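You operate a simulated robot arm through the tools that you are given. There is no shell and no other tool. Be economical: measure what you need, move in short steps, check, and stop when the job is done.

The job below is to be done with a simulated robot arm. You get a single attempt, and the scene is never put back.

Task
Draw the dusty ring off the post, blow it clean and fit the 50 G ring instead.
Fine: the dusty ring stays on the green pad.
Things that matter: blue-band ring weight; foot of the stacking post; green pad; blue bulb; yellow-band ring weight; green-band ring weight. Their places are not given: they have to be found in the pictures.

The check looks at the end state, three seconds after you hand in, the way a careful person would. Anything else that was tipped, shoved, dropped, spilled or broken makes it a failure.

Robot
A 6-joint arm with a two-finger parallel gripper, fixed in place. Base frame: the origin is at the foot of the arm, x ahead of it, y to its left, z up; the work surface is at about z = 0. Units: mm, rad, N and s.
With the tool pointing down near the work surface it reaches from about 120 to 500 mm from the base axis. Its first joint turns from -1.257 to 1.257 rad. Payload 0.65 kg.
The tool frame sits at the grasp point between the pads (the TCP): z along the fingers, y along the line on which they close. The tips reach 25 mm beyond it. Largest opening 76 mm; finger width 18, thickness 10; the body of the gripper, 36 by 78 mm, starts 45 mm behind the TCP.
Orientation is that of the tool frame in the base frame, as [roll, pitch, yaw] about the fixed x, y, z axes, in that order (R = Rz(yaw) Ry(pitch) Rx(roll)). With the fingers straight down and closing along the base's y, the tool's x points along the base's -x, its y along +y and its z along -z.

Tools
- The arm moves only by the tool apply_moves. Its argument "commands" is a list of rows, each a list of 7 numbers: the shift along the tool's x, y, z in units of 50 mm (1.0 is 50 mm), then the turn, a rotation vector about the tool's x, y, z in units of 5 degrees (1.0 is 5 degrees), then the opening, from 0 (shut) to 1 (fully open). In form: [[dx, dy, dz, rx, ry, rz, gripper], ...]. A call has 1 to 10 rows; each row shifts and turns the commanded pose from where the row before left it, along the tool's axes as they then stand. A call with a number of a shift or a turn outside -1 to 1 is refused whole. A row lasts 0.2 s, in which the tool goes at most 50 mm and 0.15 rad; a call with a longer step from one row to the next is refused whole, and so is a gripper value outside its range. Where a pose cannot be reached the arm comes as near as it can. A force on the tool above 40 N (or 10 N above the force at the start of the call, whichever is more), or a blocked arm, ends the call early, and 0.2 s more pass. Each finger travels about 108 mm/s and halts on what it meets, pressing with about 40 N; the grip force reading is that of the motor and also rises with nothing between the fingers. The clock runs only during rows and for 0.2 s after the last one: add rows that do not move to give the fingers time. The reply holds the time, the measured pose of the TCP, the force on the tool along the base axes, the opening and the grip force, in the units named above and with some noise.
- Cameras (640 x 400 px; columns grow to the right, rows downward): "scene" is fixed at [69.6, 284.5, 408.4]; the picture's right is [-0.63, -0.77, 0.00], its down [-0.41, 0.33, -0.85] and it looks along [0.66, -0.54, -0.53] (base axes); focal length 214 px, centre (320, 200). "wrist" rides on the gripper at [-28, 0, -45] in the tool frame; the picture's right is [0.00, -1.00, 0.00], its down [0.97, 0.00, -0.24] and it looks along [0.24, 0.00, 0.97] (tool axes); focal length 218 px, centre (320, 200).
- camera(camera): a new picture of that camera. The clock stands still meanwhile.
- probe_pixels(camera, pixels): for up to 12 pixels [column, row] of the newest picture of that camera ("zoom" is the newest enlarged one), the place [x, y, z] in the base frame of the surface seen there, good to about 2 mm. The clock stands still meanwhile.
- zoom(camera, box): a new picture of the part [left, top, right, bottom] of that camera's present view, enlarged. The clock stands still meanwhile.
- job_done(): hands the job in; it is judged then, once.

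Work in short steps. Measure before you move; look again where a grasp or a placing could have gone wrong, and mend it. You have 80 turns and 34 pictures in all, those below and enlarged ones among them. Open the gripper and draw the arm clear of the work before you hand the job in, unless the task says otherwise; then end with one line.

The tools are called after "Call:" as a command line: name --pt "numbers of a row" for each row, then --argument value for the rest, lists and objects as JSON in quotes. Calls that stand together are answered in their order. apply_moves: Moves the arm, as the interface text tells. Its arguments: {"type":"object","properties":{"commands":{"type":"array","items":{"type":"array","items":{"type":"number"}}}},"required":["commands"]} The other tools are called the same way: camera (camera) takes a picture; probe_pixels (camera, pixels) gives the place of the surface under pixels of a picture; zoom (camera, box) takes an enlarged picture of a part of a camera's view; job_done () hands the job in.

At the start:

```text
t: 0.0
eef_pos: [226.2, -6.6, 284.7]
ee_rot: [-3.141, 0.002, 3.141]
wrist_force: [-0.2, 0.6, 1.2]
finger_gap: 76.1
grasp_force: 0.1
```

scene: 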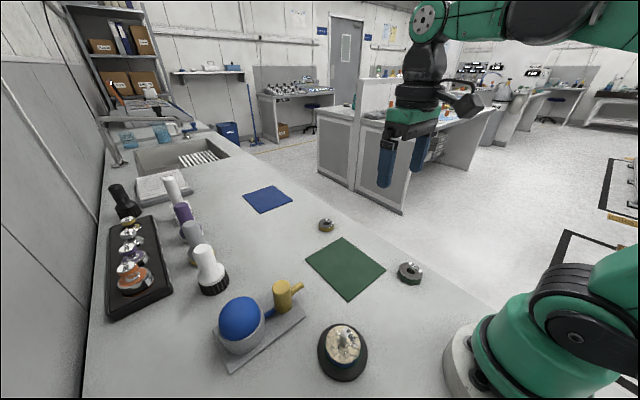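
wrist: 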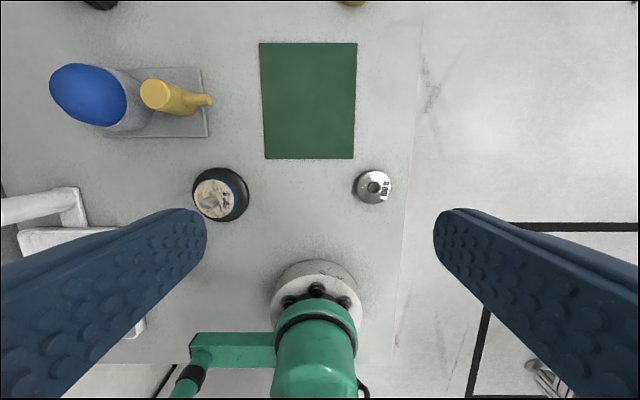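

The scene shows the post with a dusty ring near (343,350), the blower near (250,320), the pad near (345,267), and loose rings near (327,225) and (410,272). I'll zoom in on these.

Call:
zoom --camera "scene" --box '[200, 260, 400, 390]'

Call:
zoom --camera "scene" --box '[290, 200, 450, 300]'

Call:
zoom --camera "wrist" --box '[40, 0, 420, 240]'

```text
3.08 times, centred on (300, 325) of scene
```

zoom: 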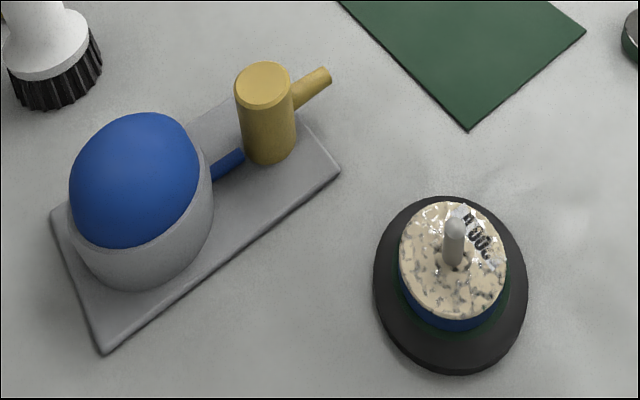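

```text
4.00 times, centred on (370, 250) of scene
```

zoom: 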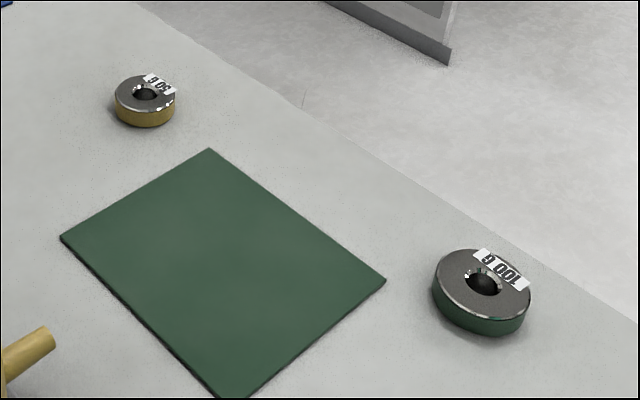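

```text
1.67 times, centred on (230, 120) of wrist
```

zoom: 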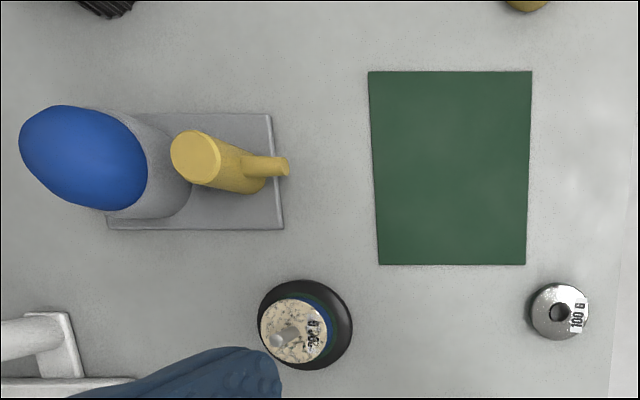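

The yellow-band ring reads 50 G, the green one 100 G, and the dusty blue one 200 G. Next I probe key surfaces: post, ring, pad corners, bulb, nozzle and the yellow ring.

Call:
probe_pixels --camera "scene" --pixels '[[342, 330], [335, 347], [350, 355], [343, 378], [342, 239], [306, 261], [385, 271], [348, 300], [241, 318], [283, 285], [302, 284], [326, 222]]'

Call:
probe_pixels --camera "wrist" --pixels '[[205, 203], [206, 180], [200, 195], [247, 195], [87, 95], [155, 95], [208, 100], [200, 100], [260, 44], [357, 43], [265, 158], [353, 158]]'

Call:
zoom --camera "scene" --box '[303, 312, 383, 387]'

```text
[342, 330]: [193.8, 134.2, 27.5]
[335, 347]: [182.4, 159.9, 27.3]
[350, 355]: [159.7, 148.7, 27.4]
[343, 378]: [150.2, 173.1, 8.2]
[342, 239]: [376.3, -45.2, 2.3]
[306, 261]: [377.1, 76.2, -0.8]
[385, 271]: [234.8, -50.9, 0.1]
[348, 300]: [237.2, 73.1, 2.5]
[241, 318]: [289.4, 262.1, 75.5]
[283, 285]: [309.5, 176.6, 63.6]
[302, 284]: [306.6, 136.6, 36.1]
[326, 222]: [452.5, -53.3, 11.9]
```

```text
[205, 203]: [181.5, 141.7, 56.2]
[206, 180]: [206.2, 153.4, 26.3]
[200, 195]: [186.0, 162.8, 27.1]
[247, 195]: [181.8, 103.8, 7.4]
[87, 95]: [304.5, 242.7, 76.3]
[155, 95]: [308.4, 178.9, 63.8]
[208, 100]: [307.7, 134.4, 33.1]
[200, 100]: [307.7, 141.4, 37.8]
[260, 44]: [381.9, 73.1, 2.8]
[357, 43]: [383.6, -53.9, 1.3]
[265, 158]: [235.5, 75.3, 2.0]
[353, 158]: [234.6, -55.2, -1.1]
```

```text
5.33 times, centred on (343, 350) of scene
```

zoom: 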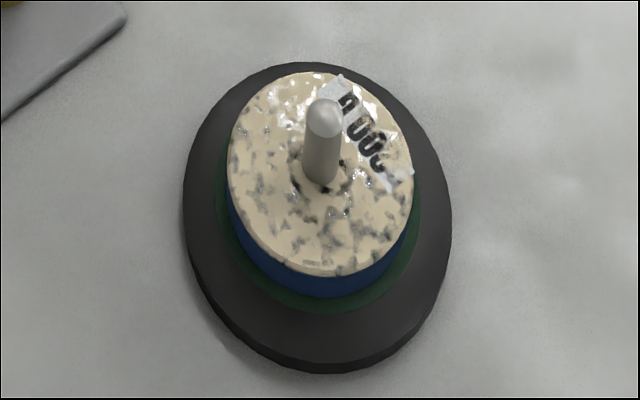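

I need finer geometry for the ring rim, the post collar and the nozzle direction.

Call:
probe_pixels --camera "zoom" --pixels '[[234, 160], [408, 175], [310, 76], [330, 268], [325, 110], [322, 165], [222, 200], [412, 230], [320, 300], [350, 286], [310, 365], [445, 200]]'

Call:
zoom --camera "scene" --box '[210, 265, 320, 375]'

```text
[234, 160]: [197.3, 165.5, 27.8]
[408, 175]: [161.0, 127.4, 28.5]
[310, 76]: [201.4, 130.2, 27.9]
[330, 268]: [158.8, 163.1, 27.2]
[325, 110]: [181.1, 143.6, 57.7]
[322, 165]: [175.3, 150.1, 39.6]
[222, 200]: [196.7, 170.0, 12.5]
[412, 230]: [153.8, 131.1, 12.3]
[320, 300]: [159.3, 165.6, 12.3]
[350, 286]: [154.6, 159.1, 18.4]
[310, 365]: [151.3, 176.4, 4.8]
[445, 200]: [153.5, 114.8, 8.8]
```

```text
3.64 times, centred on (265, 320) of scene
```

zoom: 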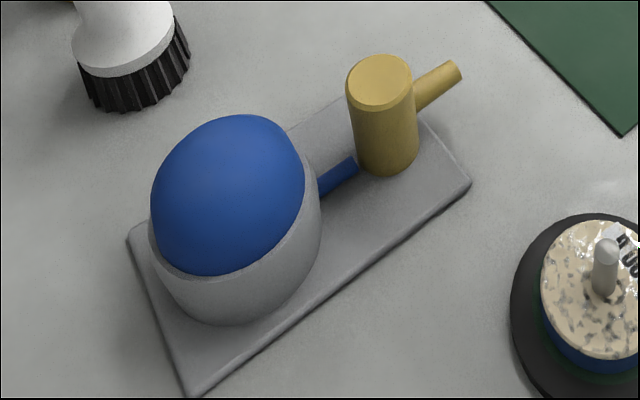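

Ring: centre about (180,146), diameter about 53, z 12.5–28; post top about z 58. Now the nozzle axis and bulb.

Call:
probe_pixels --camera "zoom" --pixels '[[420, 95], [440, 80], [456, 70], [461, 80], [378, 72], [348, 88], [412, 80], [230, 118], [155, 200], [298, 180], [220, 270], [225, 190]]'

Call:
probe_pixels --camera "wrist" --pixels '[[190, 101], [195, 101], [203, 100], [210, 100], [207, 95], [208, 105], [70, 70], [100, 120], [60, 90], [120, 95], [207, 136], [202, 69]]'

```text
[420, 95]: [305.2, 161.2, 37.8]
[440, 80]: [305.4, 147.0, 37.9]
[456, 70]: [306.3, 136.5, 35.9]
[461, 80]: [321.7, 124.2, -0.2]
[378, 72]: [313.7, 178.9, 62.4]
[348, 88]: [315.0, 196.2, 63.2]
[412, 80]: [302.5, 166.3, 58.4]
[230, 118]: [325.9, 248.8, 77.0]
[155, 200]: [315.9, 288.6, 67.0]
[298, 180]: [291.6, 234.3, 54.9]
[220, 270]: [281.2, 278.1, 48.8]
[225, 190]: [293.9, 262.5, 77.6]
```

```text
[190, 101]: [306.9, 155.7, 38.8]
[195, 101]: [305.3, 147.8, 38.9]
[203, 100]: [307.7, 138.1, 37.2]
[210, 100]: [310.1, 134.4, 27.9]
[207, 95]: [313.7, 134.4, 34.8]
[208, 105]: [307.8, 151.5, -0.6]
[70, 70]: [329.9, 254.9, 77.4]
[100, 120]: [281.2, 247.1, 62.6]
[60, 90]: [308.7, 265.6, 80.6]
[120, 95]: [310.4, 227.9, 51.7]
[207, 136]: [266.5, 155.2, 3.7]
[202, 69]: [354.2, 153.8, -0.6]
```

An unidentified white object sits at the lower left of the wrist view, near (60,215). I check where it is before moving.

Call:
probe_pixels --camera "wrist" --pixels '[[40, 207], [75, 200], [80, 220], [50, 240], [10, 215], [100, 232], [130, 330], [10, 250]]'

Call:
apply_moves --pt "0.2 0.7 0.5 0 0 0 1" --pt "0.2 0.7 0.5 0 0 0 1" --pt "0.2 0.7 0.5 0 0 0 1" --pt "0.2 0.7 0.5 0 0 0 1" --pt "0.12 0.25 0.5 0 0 0 1" --pt "0 0 0.5 0 0 0 1" --pt "0 0 0 0 0 0 1"

```text
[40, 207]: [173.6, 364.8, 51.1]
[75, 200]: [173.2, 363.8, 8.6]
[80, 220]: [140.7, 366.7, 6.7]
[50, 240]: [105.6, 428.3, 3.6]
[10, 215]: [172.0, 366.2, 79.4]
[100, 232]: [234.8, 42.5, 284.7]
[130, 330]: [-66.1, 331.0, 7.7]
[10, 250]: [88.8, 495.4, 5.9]
```

```text
t: 1.6
eef_pos: [182.1, 147.0, 133.8]
ee_rot: [3.141, 0.002, 3.14]
wrist_force: [0.1, -1.0, 0.1]
finger_gap: 76.0
grasp_force: 0.1
```

The white object is far off at y>360, so it is no concern. I look from above the post to centre precisely.

Call:
camera --camera "wrist"

```text
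26 pictures are left
```

wrist: 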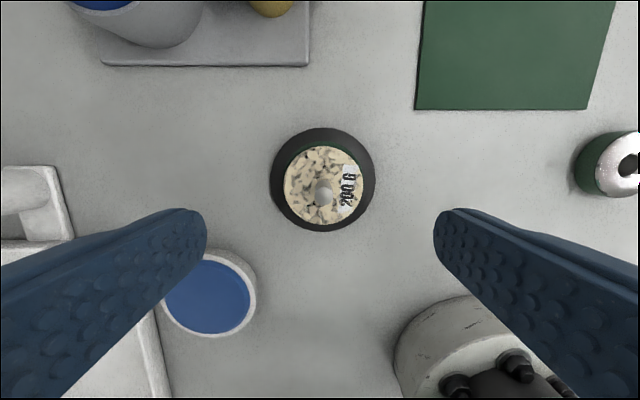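

A white-rimmed blue dish appears at (210,295). I probe it along with the ring edges and post tip.

Call:
probe_pixels --camera "wrist" --pixels '[[210, 295], [245, 270], [210, 253], [252, 300], [286, 188], [361, 188], [324, 148], [325, 222], [324, 196], [323, 185], [272, 180], [374, 180]]'

```text
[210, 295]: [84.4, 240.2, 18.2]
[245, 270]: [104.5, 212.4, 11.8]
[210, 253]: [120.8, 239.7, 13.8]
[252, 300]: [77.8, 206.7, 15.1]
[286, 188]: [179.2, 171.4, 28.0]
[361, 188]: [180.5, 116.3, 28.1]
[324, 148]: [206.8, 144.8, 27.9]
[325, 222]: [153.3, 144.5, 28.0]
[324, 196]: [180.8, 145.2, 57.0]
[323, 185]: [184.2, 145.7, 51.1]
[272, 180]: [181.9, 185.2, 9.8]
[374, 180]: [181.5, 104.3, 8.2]
```

The ring and post centre is (180,145). I shift by (−2,−2) and descend to TCP z ≈ 40, so the tips sit at z ≈ 15.

Call:
apply_moves --pt "0.04 -0.04 0.4 0 0 0 1" --pt "0 0 0.4 0 0 0 1" --pt "0 0 0.4 0 0 0 1" --pt "0 0 0.4 0 0 0 1" --pt "0 0 0.28 0 0 0 1" --pt "0 0 0 0 0 0 1"

```text
t: 3.0
eef_pos: [178.3, 144.9, 39.6]
ee_rot: [-3.141, 0.002, -3.141]
wrist_force: [0.4, -0.5, -0.7]
finger_gap: 76.1
grasp_force: 0.1
```

The arm is in position, so I close gently on the ring.

Call:
apply_moves --pt "-0.03 0 0 0 0 0 0.85" --pt "0 0 0 0 0 0 0.75" --pt "0 0 0 0 0 0 0.66" --pt "0 0 0 0 0 0 0.62" --pt "0 0 0 0 0 0 0.62"

```text
t: 4.2
eef_pos: [178.7, 145.3, 41.1]
ee_rot: [-3.141, 0.002, 3.141]
wrist_force: [-0.4, 0.4, -0.4]
finger_gap: 54.5
grasp_force: 40.0
```

The gap of 54.5 with 40 N means the ring is held. I lift it straight up, with the ring bottom clearing the post at about z 58.

Call:
apply_moves --pt "0 0 -0.2 0 0 0 0.6" --pt "0 0 -0.3 0 0 0 0.6" --pt "0 0 -0.4 0 0 0 0.6" --pt "0 0 -0.4 0 0 0 0.6" --pt "0 0 -0.4 0 0 0 0.6" --pt "0 0 -0.3 0 0 0 0.6" --pt "0 0 0 0 0 0 0.6"

Call:
camera --camera "scene"

```text
t: 5.8
eef_pos: [179.5, 145.6, 140.6]
ee_rot: [3.141, 0.001, 3.141]
wrist_force: [0.0, 0.3, -2.3]
finger_gap: 54.6
grasp_force: 39.8
```

```text
25 pictures are left
```

scene: 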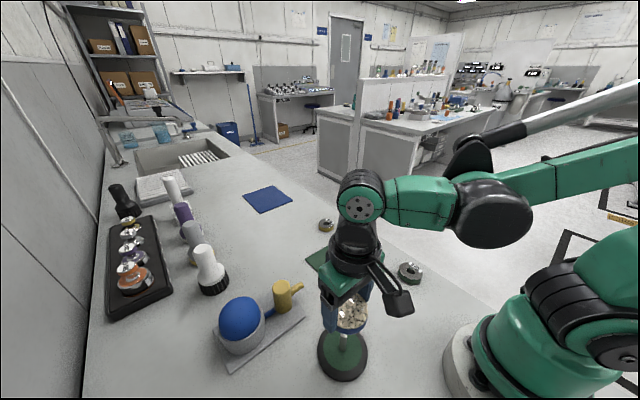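

The ring is off and the post is clear. I carry it to the pad in line with the nozzle (x≈309, y≈38), still high.

Call:
apply_moves --pt "-0.2 -0.18 0 0 0 0 0.6" --pt "-0.4 -0.33 0 0 0 0 0.6" --pt "-0.5 -0.4 0 0 0 0 0.6" --pt "-0.5 -0.4 0 0 0 0 0.6" --pt "-0.5 -0.4 0 0 0 0 0.6" --pt "-0.35 -0.3 0 0 0 0 0.6" --pt "-0.14 -0.14 0 0 0 0 0.6" --pt "0 0 0 0 0 0 0.6"

Call:
camera --camera "wrist"

```text
t: 7.6
eef_pos: [309.1, 37.6, 139.4]
ee_rot: [3.141, 0.002, 3.142]
wrist_force: [0.7, -0.7, -1.8]
finger_gap: 54.6
grasp_force: 40.3
```

```text
24 pictures are left
```

wrist: 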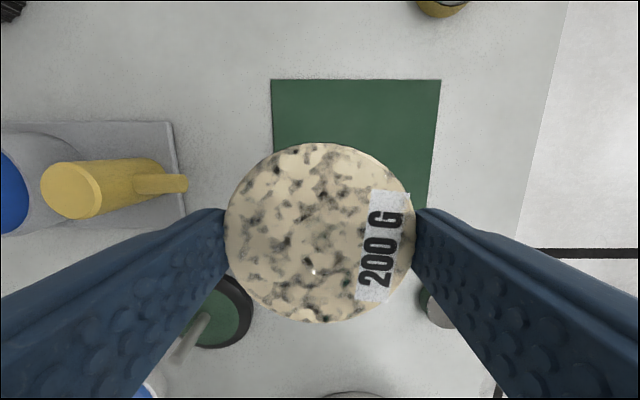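

Ring held level above the pad. I lower it to TCP z ≈ 32, ending slowly.

Call:
apply_moves --pt "0 0 0.3 0 0 0 0.6" --pt "0 0 0.4 0 0 0 0.6" --pt "0 0 0.4 0 0 0 0.6" --pt "0 0 0.4 0 0 0 0.6" --pt "0 0 0.3 0 0 0 0.6" --pt "0 0 0.2 0 0 0 0.6" --pt "0 0 0.1 0 0 0 0.6" --pt "0 0 0.04 0 0 0 0.6" --pt "0 0 0 0 0 0 0.6"

```text
t: 9.6
eef_pos: [308.4, 38.6, 32.8]
ee_rot: [-3.141, 0.002, 3.141]
wrist_force: [0.4, -1.0, -2.8]
finger_gap: 54.4
grasp_force: 40.0
```

No contact yet, since the force still reads only the ring weight. I ease down in small steps.

Call:
apply_moves --pt "0 0 0.03 0 0 0 0.6" --pt "0 0 0 0 0 0 0.6"

```text
t: 10.2
eef_pos: [309.3, 38.7, 33.7]
ee_rot: [-3.14, 0.002, -3.14]
wrist_force: [-2.2, -0.2, 28.2]
finger_gap: 54.5
grasp_force: 40.5
```

The force of 28 N shows it is seated on the pad. I relieve a little, open, and withdraw upward.

Call:
apply_moves --pt "0 0 -0.02 0 0 0 0.6" --pt "0 0 0 0 0 0 0.75" --pt "0 0 0 0 0 0 0.9" --pt "0 0 0 0 0 0 1" --pt "0 0 -0.4 0 0 0 1" --pt "0 0 -0.6 0 0 0 1" --pt "0 0 -0.8 0 0 0 1" --pt "0 0 -0.6 0 0 0 1" --pt "0 0 0 0 0 0 1"

Call:
camera --camera "wrist"

```text
t: 12.2
eef_pos: [310.2, 36.5, 152.9]
ee_rot: [3.141, 0.002, -3.14]
wrist_force: [0.2, 0.8, 0.7]
finger_gap: 76.1
grasp_force: 0.1
```

```text
23 pictures are left
```

wrist: 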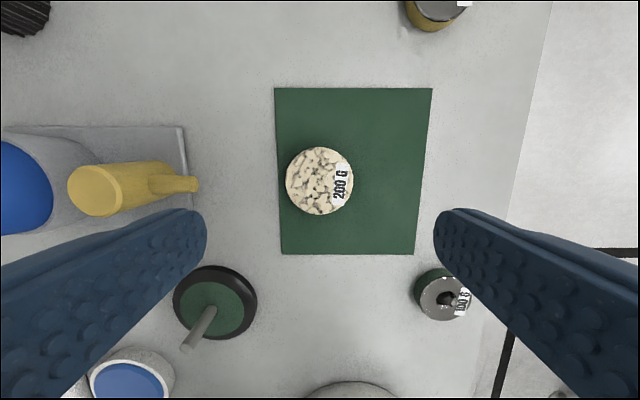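

The ring lies on the pad in line with the nozzle. I move above the bulb (~(310,258)) with the fingers closed and look.

Call:
apply_moves --pt "0 0.4 0 0 0 0 0.6" --pt "0 0.6 0 0 0 0 0.3" --pt "0 0.6 0 0 0 0 0" --pt "0 0.6 0 0 0 0 0" --pt "0 0.6 0 0 0 0 0" --pt "0 0.6 0 0 0 0 0" --pt "0 0.5 0 0 0 0 0" --pt "0 0.5 0 0 0 0 0" --pt "0 0 0 0 0 0 0"

Call:
camera --camera "wrist"

```text
t: 14.2
eef_pos: [310.2, 258.1, 152.8]
ee_rot: [3.141, 0.002, -3.141]
wrist_force: [-0.1, 0.7, 0.5]
finger_gap: 0.1
grasp_force: 23.8
```

```text
22 pictures are left
```

wrist: 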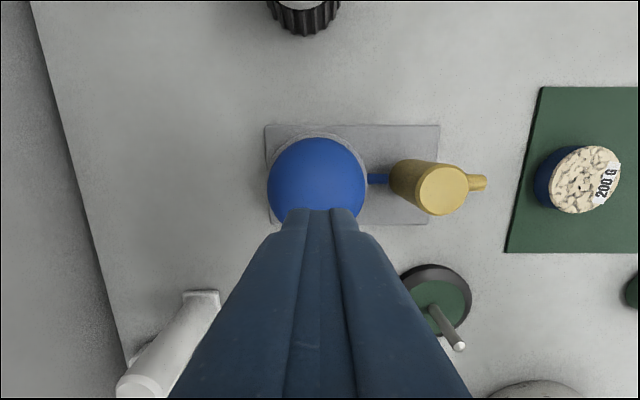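

Call:
probe_pixels --camera "wrist" --pixels '[[269, 188], [364, 186], [317, 141], [317, 170], [317, 190], [317, 204], [300, 180], [335, 180]]'

```text
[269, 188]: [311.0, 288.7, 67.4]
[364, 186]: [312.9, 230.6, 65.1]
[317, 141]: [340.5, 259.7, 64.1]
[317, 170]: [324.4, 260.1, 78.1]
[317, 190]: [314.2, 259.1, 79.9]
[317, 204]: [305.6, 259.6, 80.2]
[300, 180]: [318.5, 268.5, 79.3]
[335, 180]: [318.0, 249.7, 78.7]
```

The bulb centre is (310,259.5) with its top at z≈80, so contact comes at TCP z ≈ 105. I descend to about 107, then press in small steps.

Call:
apply_moves --pt "0 0.02 0.3 0 0 0 0" --pt "0 0 0.4 0 0 0 0" --pt "0 0 0.22 0 0 0 0" --pt "0 0 0.1 0 0 0 0" --pt "0 0 0.1 0 0 0 0" --pt "0 0 0 0 0 0 0"

```text
t: 15.6
eef_pos: [308.8, 257.2, 95.6]
ee_rot: [-3.141, 0.003, -3.141]
wrist_force: [0.6, -1.4, 1.4]
finger_gap: 0.0
grasp_force: 23.2
```

The tips are about 10 mm into the bulb with almost no force, so it is soft. I press further.

Call:
apply_moves --pt "0 0 0.1 0 0 0 0" --pt "0 0 0.1 0 0 0 0" --pt "0 0 0.1 0 0 0 0" --pt "0 0 0 0 0 0 0"

Call:
camera --camera "scene"

```text
t: 16.6
eef_pos: [308.3, 258.8, 81.1]
ee_rot: [-3.14, 0.001, 3.141]
wrist_force: [-2.1, -6.7, 36.2]
finger_gap: 0.3
grasp_force: 23.7
```

```text
21 pictures are left
```

scene: 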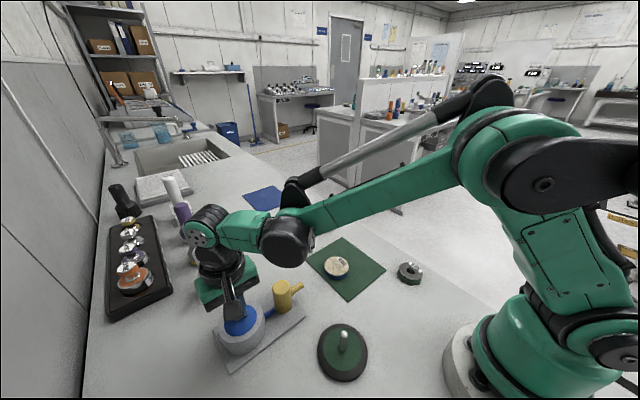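

Force reaches 36 N, so the bulb is compressed. I zoom on the ring to see whether dust came off.

Call:
zoom --camera "scene" --box '[300, 230, 380, 290]'

```text
6.67 times, centred on (340, 260) of scene
```

zoom: 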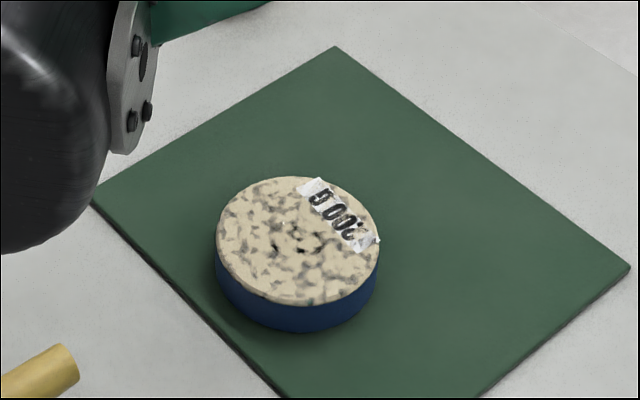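

The dust pattern seems little changed, so perhaps it takes several squeezes. I release fully and press again faster, twice.

Call:
apply_moves --pt "0 0 -0.3 0 0 0 0" --pt "0 0 -0.3 0 0 0 0" --pt "0 0 0 0 0 0 0" --pt "0 0 0.3 0 0 0 0" --pt "0 0 0.24 0 0 0 0" --pt "0 0 0 0 0 0 0" --pt "0 0 -0.3 0 0 0 0" --pt "0 0 -0.3 0 0 0 0" --pt "0 0 0 0 0 0 0"

Call:
zoom --camera "scene" --box '[300, 230, 380, 290]'

```text
t: 18.6
eef_pos: [310.2, 258.4, 114.3]
ee_rot: [-3.14, 0.002, 3.141]
wrist_force: [0.4, -0.2, 0.6]
finger_gap: 0.1
grasp_force: 23.4
```

```text
6.67 times, centred on (340, 260) of scene
```

zoom: 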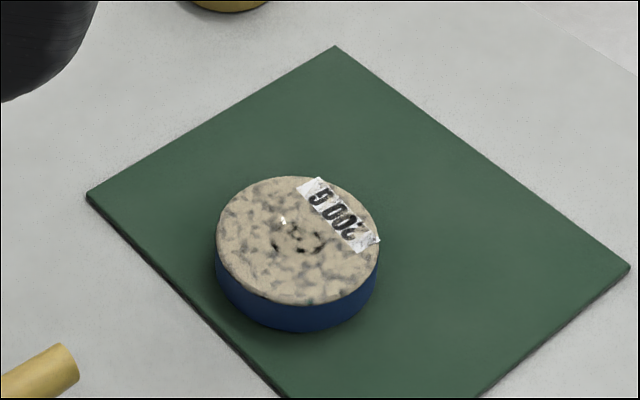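

The dust looks paler, so each puff removes some. I continue with two deeper squeezes.

Call:
apply_moves --pt "0 0 0.34 0 0 0 0" --pt "0 0 0.3 0 0 0 0" --pt "0 0 0 0 0 0 0" --pt "0 0 -0.34 0 0 0 0" --pt "0 0 -0.3 0 0 0 0" --pt "0 0 0.34 0 0 0 0" --pt "0 0 0.3 0 0 0 0" --pt "0 0 0 0 0 0 0" --pt "0 0 -0.34 0 0 0 0" --pt "0 0 -0.3 0 0 0 0"

Call:
zoom --camera "scene" --box '[300, 230, 380, 290]'

```text
t: 20.8
eef_pos: [306.9, 259.4, 113.6]
ee_rot: [3.141, 0.003, -3.14]
wrist_force: [0.2, 0.2, -0.1]
finger_gap: 0.1
grasp_force: 23.6
```

```text
6.67 times, centred on (340, 260) of scene
```

zoom: 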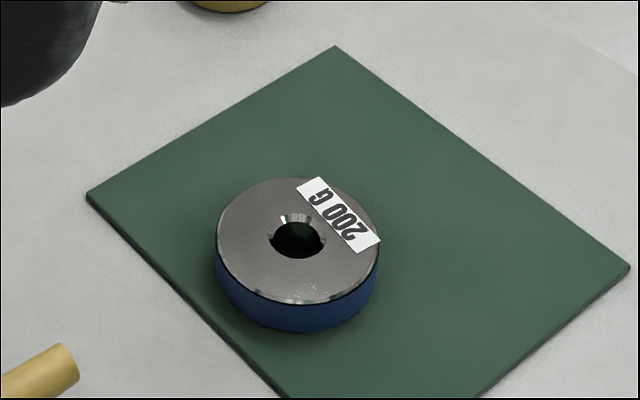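

The ring is clean: bare metal, hole open. I rise and travel towards the yellow 50 G ring near (452,−53).

Call:
apply_moves --pt "0 0 -0.8 0 0 0 0" --pt "0 -0.6 0 0 0 0 0.2" --pt "0 -0.7 0 0 0 0 0.4" --pt "-0.2 -0.7 0 0 0 0 0.6" --pt "-0.3 -0.7 0 0 0 0 0.8" --pt "-0.3 -0.8 0 0 0 0 1" --pt "-0.3 -0.8 0 0 0 0 1" --pt "-0.3 -0.8 0 0 0 0 1" --pt "-0.3 -0.7 0 0 0 0 1" --pt "-0.3 -0.4 0 0 0 0 1"

Call:
camera --camera "wrist"

```text
t: 23.0
eef_pos: [411.2, -52.5, 155.3]
ee_rot: [-3.141, 0.001, -3.142]
wrist_force: [-0.1, -0.8, 0.4]
finger_gap: 76.0
grasp_force: 0.1
```

```text
17 pictures are left
```

wrist: 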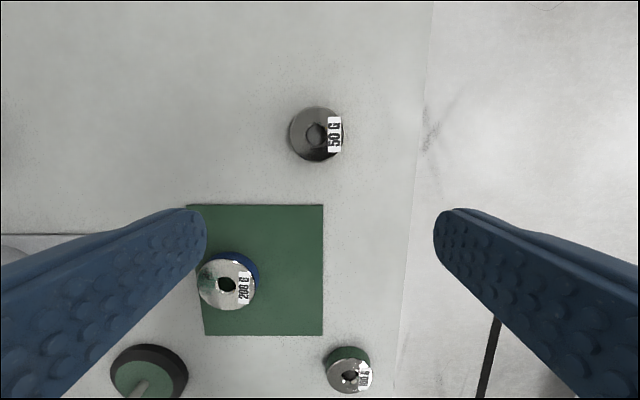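

The 50 G ring is seen at (316,134). I probe its rim.

Call:
probe_pixels --camera "wrist" --pixels '[[291, 134], [341, 134], [316, 109], [316, 159], [300, 120], [332, 154], [315, 134], [300, 152]]'

Call:
zoom --camera "wrist" --box '[266, 94, 366, 174]'

```text
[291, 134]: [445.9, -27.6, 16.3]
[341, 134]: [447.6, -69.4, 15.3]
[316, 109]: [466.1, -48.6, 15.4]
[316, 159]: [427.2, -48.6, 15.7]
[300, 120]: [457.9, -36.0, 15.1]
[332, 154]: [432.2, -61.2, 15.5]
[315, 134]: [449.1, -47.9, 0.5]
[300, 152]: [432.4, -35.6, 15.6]
```

```text
5.00 times, centred on (316, 134) of wrist
```

zoom: 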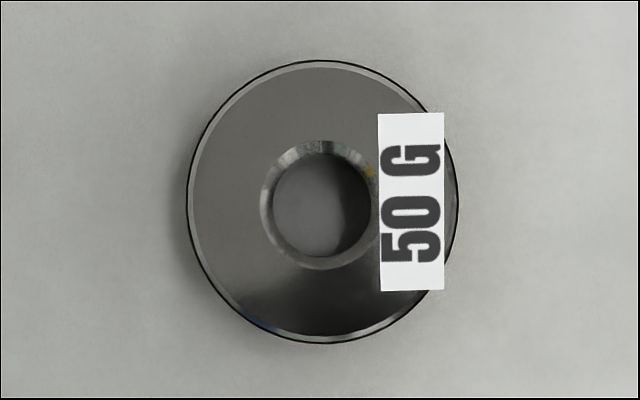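

Ring centre (446.7,−48.6), diameter about 43, height 15.5. I align above it and descend to TCP z ≈ 31.

Call:
apply_moves --pt "-0.4 0.08 0 0 0 0 1" --pt "-0.31 0 0.2 0 0 0 1" --pt "0 0 0.4 0 0 0 1" --pt "0 0 0.5 0 0 0 1" --pt "0 0 0.5 0 0 0 1" --pt "0 0 0.4 0 0 0 1" --pt "0 0 0.3 0 0 0 1" --pt "0 0 0.18 0 0 0 1" --pt "0 0 0 0 0 0 1"

```text
t: 25.0
eef_pos: [444.4, -47.3, 29.7]
ee_rot: [-3.14, 0.002, -3.14]
wrist_force: [0.2, 0.3, 0.1]
finger_gap: 75.9
grasp_force: 0.1
```

In position within noise. I close gradually on the ring.

Call:
apply_moves --pt "-0.02 0 0 0 0 0 0.8" --pt "0 0 0 0 0 0 0.65" --pt "0 0 0 0 0 0 0.55" --pt "0 0 0 0 0 0 0.48" --pt "0 0 0 0 0 0 0.45" --pt "0 0 0 0 0 0 0.45"

```text
t: 26.4
eef_pos: [445.4, -48.1, 30.5]
ee_rot: [-3.141, 0.002, -3.142]
wrist_force: [0.8, -0.3, 0.6]
finger_gap: 42.4
grasp_force: 39.5
```

The ring is gripped at 42.4 mm. I lift to about z 155.

Call:
apply_moves --pt "0 0 -0.2 0 0 0 0.45" --pt "0 0 -0.4 0 0 0 0.45" --pt "0 0 -0.5 0 0 0 0.45" --pt "0 0 -0.5 0 0 0 0.45" --pt "0 0 -0.5 0 0 0 0.45" --pt "0 0 -0.4 0 0 0 0.45" --pt "0 0 0 0 0 0 0.45"

Call:
camera --camera "wrist"

```text
t: 28.0
eef_pos: [443.5, -48.4, 155.7]
ee_rot: [3.141, 0.002, 3.141]
wrist_force: [0.9, -0.5, -0.6]
finger_gap: 42.2
grasp_force: 39.9
```

```text
15 pictures are left
```

wrist: 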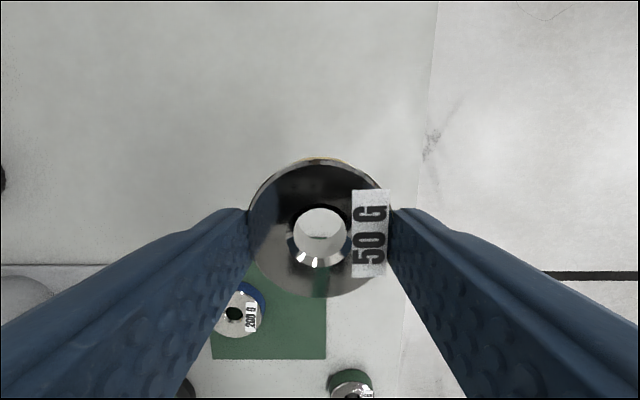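

The ring is held level. I probe its top to get its centre relative to the TCP.

Call:
probe_pixels --camera "wrist" --pixels '[[319, 167], [319, 293], [254, 230], [385, 280], [295, 235], [345, 235], [319, 210], [319, 264], [280, 280], [280, 180]]'

```text
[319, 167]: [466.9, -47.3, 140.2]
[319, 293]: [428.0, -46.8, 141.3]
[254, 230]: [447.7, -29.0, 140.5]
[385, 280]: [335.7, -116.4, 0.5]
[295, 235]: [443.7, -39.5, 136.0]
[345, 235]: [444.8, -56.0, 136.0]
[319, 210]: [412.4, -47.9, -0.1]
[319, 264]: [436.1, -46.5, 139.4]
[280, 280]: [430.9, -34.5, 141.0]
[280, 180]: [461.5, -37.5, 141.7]
```

The ring centre is at about (447,−47.5). I carry it over the post at (180,145), stopping slightly short first.

Call:
apply_moves --pt "0.25 0.18 0 0 0 0 0.45" --pt "0.5 0.36 0 0 0 0 0.45" --pt "0.65 0.47 0 0 0 0 0.45" --pt "0.7 0.5 0 0 0 0 0.45" --pt "0.7 0.5 0 0 0 0 0.45" --pt "0.7 0.5 0 0 0 0 0.45" --pt "0.7 0.5 0 0 0 0 0.45" --pt "0.6 0.44 0 0 0 0 0.45" --pt "0.4 0.3 0 0 0 0 0.45" --pt "0.14 0.1 0 0 0 0 0.45"

Call:
camera --camera "wrist"

```text
t: 30.2
eef_pos: [178.3, 146.5, 157.3]
ee_rot: [3.141, 0.002, -3.14]
wrist_force: [0.8, 0.1, -0.3]
finger_gap: 42.2
grasp_force: 40.1
```

```text
14 pictures are left
```

wrist: 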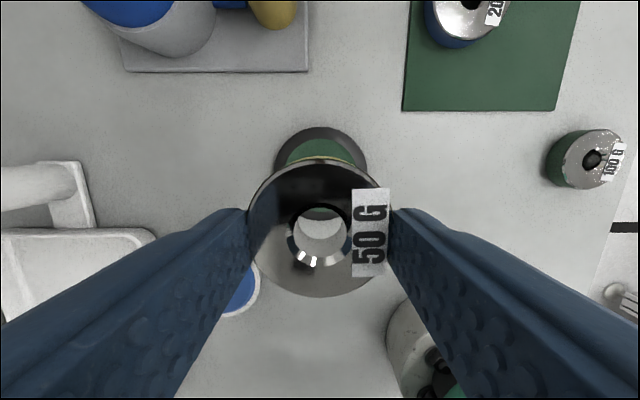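

The post is hidden behind the ring here. I probe the ring position and lower until the ring bottom is about 10 mm above the tip (z ≈ 58).

Call:
probe_pixels --camera "wrist" --pixels '[[319, 167], [319, 293], [254, 230], [295, 235], [345, 235], [319, 264], [280, 280], [280, 180]]'

Call:
apply_moves --pt "0 0 0.3 0 0 0 0.45" --pt "0 0 0.4 0 0 0 0.45" --pt "0 0 0.3 0 0 0 0.45" --pt "0 0 0.16 0 0 0 0.45" --pt "0 0 0 0 0 0 0.45"

Call:
zoom --camera "scene" --box '[290, 290, 400, 390]'

Call:
camera --camera "wrist"

```text
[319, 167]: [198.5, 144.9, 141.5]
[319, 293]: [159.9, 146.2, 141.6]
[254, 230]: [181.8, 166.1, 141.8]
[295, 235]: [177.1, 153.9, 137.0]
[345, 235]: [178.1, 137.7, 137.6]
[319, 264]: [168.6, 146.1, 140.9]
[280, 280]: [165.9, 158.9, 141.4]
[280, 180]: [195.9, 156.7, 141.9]
```

```text
t: 31.4
eef_pos: [179.0, 144.4, 97.7]
ee_rot: [3.142, 0.002, -3.139]
wrist_force: [0.1, -0.2, 0.1]
finger_gap: 42.2
grasp_force: 39.7
```

```text
4.00 times, centred on (345, 340) of scene
```

zoom: 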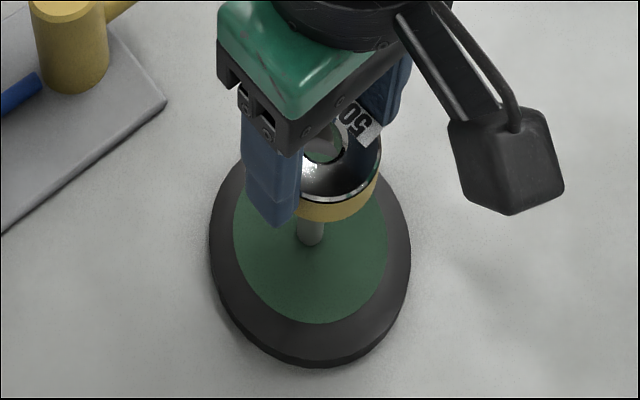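

```text
12 pictures are left
```

wrist: 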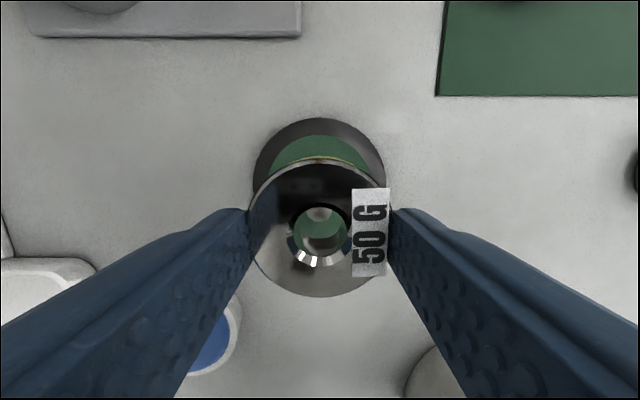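

I zoom into the hole to see the post tip through it.

Call:
zoom --camera "wrist" --box '[270, 195, 370, 275]'

Call:
probe_pixels --camera "wrist" --pixels '[[319, 167], [319, 293], [254, 230], [388, 205], [295, 235], [345, 235], [319, 212], [319, 218], [319, 240], [319, 264]]'

```text
5.00 times, centred on (320, 235) of wrist
```

zoom: 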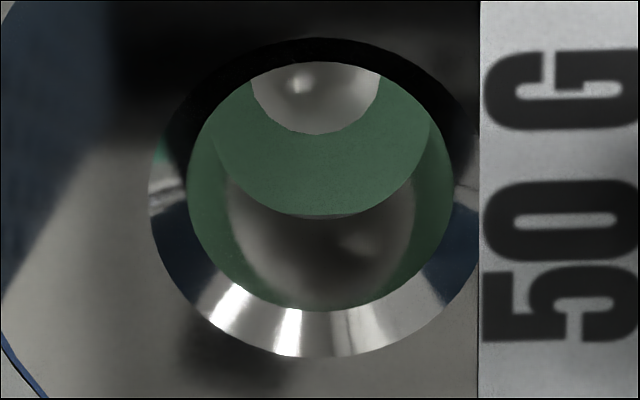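

```text
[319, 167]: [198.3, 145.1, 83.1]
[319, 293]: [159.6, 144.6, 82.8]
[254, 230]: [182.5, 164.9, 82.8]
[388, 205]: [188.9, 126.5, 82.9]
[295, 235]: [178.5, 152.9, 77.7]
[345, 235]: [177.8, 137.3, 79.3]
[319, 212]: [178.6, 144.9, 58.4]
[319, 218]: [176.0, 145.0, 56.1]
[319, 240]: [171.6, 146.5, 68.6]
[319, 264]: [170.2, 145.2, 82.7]
```

Column alignment is good and the ring centre (179,145) is within 1 mm of the post (180,145). I nudge +1 mm in x and descend slowly past the tip.

Call:
apply_moves --pt "-0.015 0 0.1 0 0 0 0.45" --pt "0 0 0.1 0 0 0 0.45" --pt "0 0 0.1 0 0 0 0.45" --pt "0 0 0.1 0 0 0 0.45" --pt "0 0 0 0 0 0 0.45"

Call:
zoom --camera "wrist" --box '[240, 150, 400, 310]'

```text
t: 32.6
eef_pos: [178.9, 144.8, 77.4]
ee_rot: [3.142, 0.002, 3.141]
wrist_force: [1.3, 0.3, -0.3]
finger_gap: 42.3
grasp_force: 39.6
```

```text
2.50 times, centred on (320, 230) of wrist
```

zoom: 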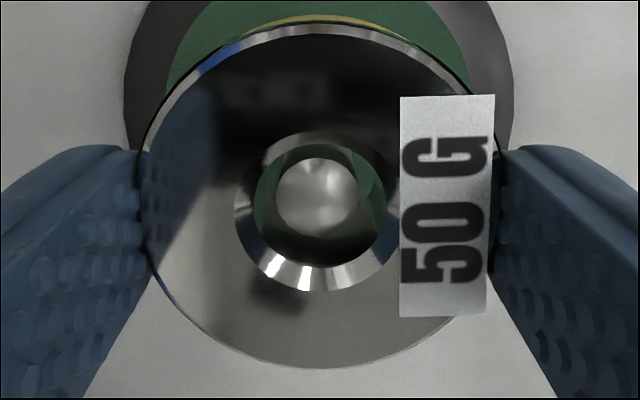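

The post tip is inside the hole and roughly centred, with no force. I continue down to a TCP z of about 44.

Call:
apply_moves --pt "0 0 0.15 0 0 0 0.45" --pt "0 0 0.15 0 0 0 0.45" --pt "0 0 0.15 0 0 0 0.45" --pt "0 0 0.1 0 0 0 0.45" --pt "0 0 0.06 0 0 0 0.45" --pt "0 0 0.03 0 0 0 0.45" --pt "0 0 0 0 0 0 0.45"

```text
t: 34.2
eef_pos: [179.7, 143.5, 45.3]
ee_rot: [-3.141, 0.001, -3.142]
wrist_force: [-0.7, 1.0, -0.4]
finger_gap: 42.3
grasp_force: 40.1
```

No contact yet, so I ease down in 1 mm steps.

Call:
apply_moves --pt "0 0 0.02 0 0 0 0.45" --pt "0 0 0.02 0 0 0 0.45" --pt "0 0 0 0 0 0 0.45"

```text
t: 35.0
eef_pos: [179.5, 144.9, 44.1]
ee_rot: [3.14, 0.002, 3.141]
wrist_force: [0.5, -0.7, -1.1]
finger_gap: 42.3
grasp_force: 40.7
```

Call:
apply_moves --pt "0 0 0.02 0 0 0 0.45" --pt "0 0 0 0 0 0 0.45"

```text
t: 35.6
eef_pos: [179.2, 145.2, 42.8]
ee_rot: [3.139, 0.002, 3.14]
wrist_force: [0.2, 0.7, 2.7]
finger_gap: 42.0
grasp_force: 40.2
```

Light contact force (2.7 N) appears, so the ring has reached the foot. I open in place, then withdraw straight up.

Call:
apply_moves --pt "0 0 0 0 0 0 0.6" --pt "0 0 0 0 0 0 0.75" --pt "0 0 0 0 0 0 0.8" --pt "0 0 -0.3 0 0 0 0.8" --pt "0 0 -0.5 0 0 0 0.8" --pt "0 0 -0.7 0 0 0 0.8" --pt "0 0 -0.7 0 0 0 1" --pt "0 0 0 0 0 0 1"

Call:
camera --camera "wrist"

Call:
zoom --camera "scene" --box '[200, 220, 440, 390]'

```text
t: 37.4
eef_pos: [180.6, 143.3, 155.2]
ee_rot: [-3.141, 0.001, 3.141]
wrist_force: [-0.8, -0.8, -0.6]
finger_gap: 75.9
grasp_force: 0.1
```

```text
9 pictures are left
```

wrist: 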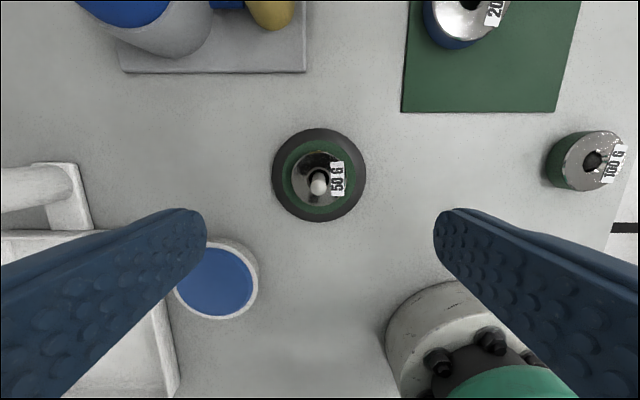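

```text
2.35 times, centred on (320, 305) of scene
```

zoom: 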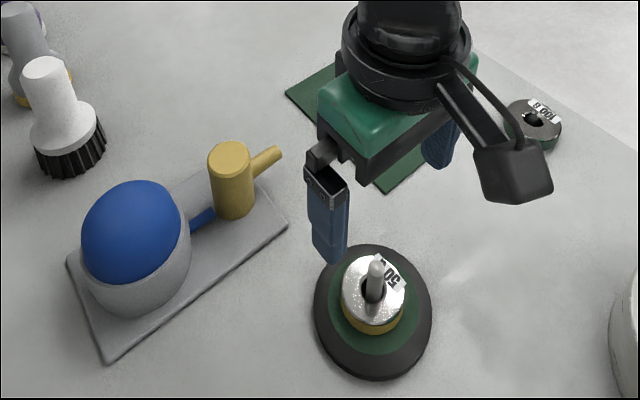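

The 50 G ring is seated flat on the post. I raise the arm clear and take a last look.

Call:
apply_moves --pt "0 0 -0.6 0 0 0 1" --pt "0 0 -0.8 0 0 0 1" --pt "0 -0.6 -0.6 0 0 0 1" --pt "-0.3 -0.8 0 0 0 0 1" --pt "-0.3 -0.8 0 0 0 0 1" --pt "-0.3 -0.8 0 0 0 0 1" --pt "0 0 0 0 0 0 1"

Call:
camera --camera "scene"

Call:
camera --camera "wrist"

```text
t: 39.0
eef_pos: [224.9, -7.3, 253.7]
ee_rot: [3.141, 0.001, 3.141]
wrist_force: [-0.1, 0.5, -0.3]
finger_gap: 76.1
grasp_force: 0.1
```

```text
7 pictures are left
```

scene: 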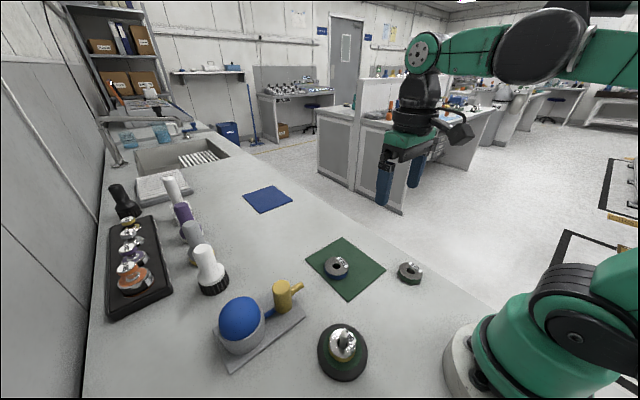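

```text
6 pictures are left
```

wrist: 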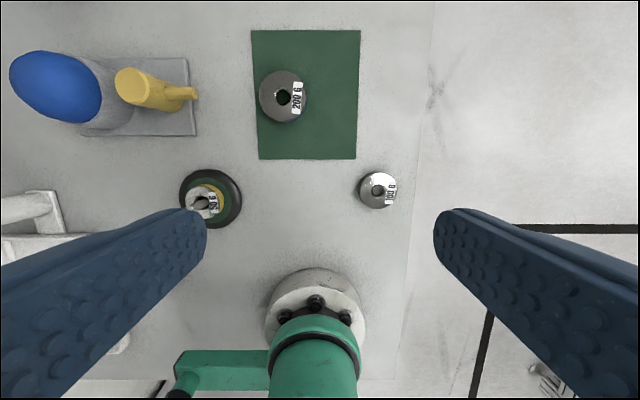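

The clean 200 G ring is on the pad, the 50 G ring is on the post, nothing else has moved, and the arm is clear. I hand in.

Call:
job_done

```text
The job is handed in.
```

The dusty 200 G ring was drawn off the post, blown clean and left on the green pad; the 50 G ring is seated on the post and the arm is clear.
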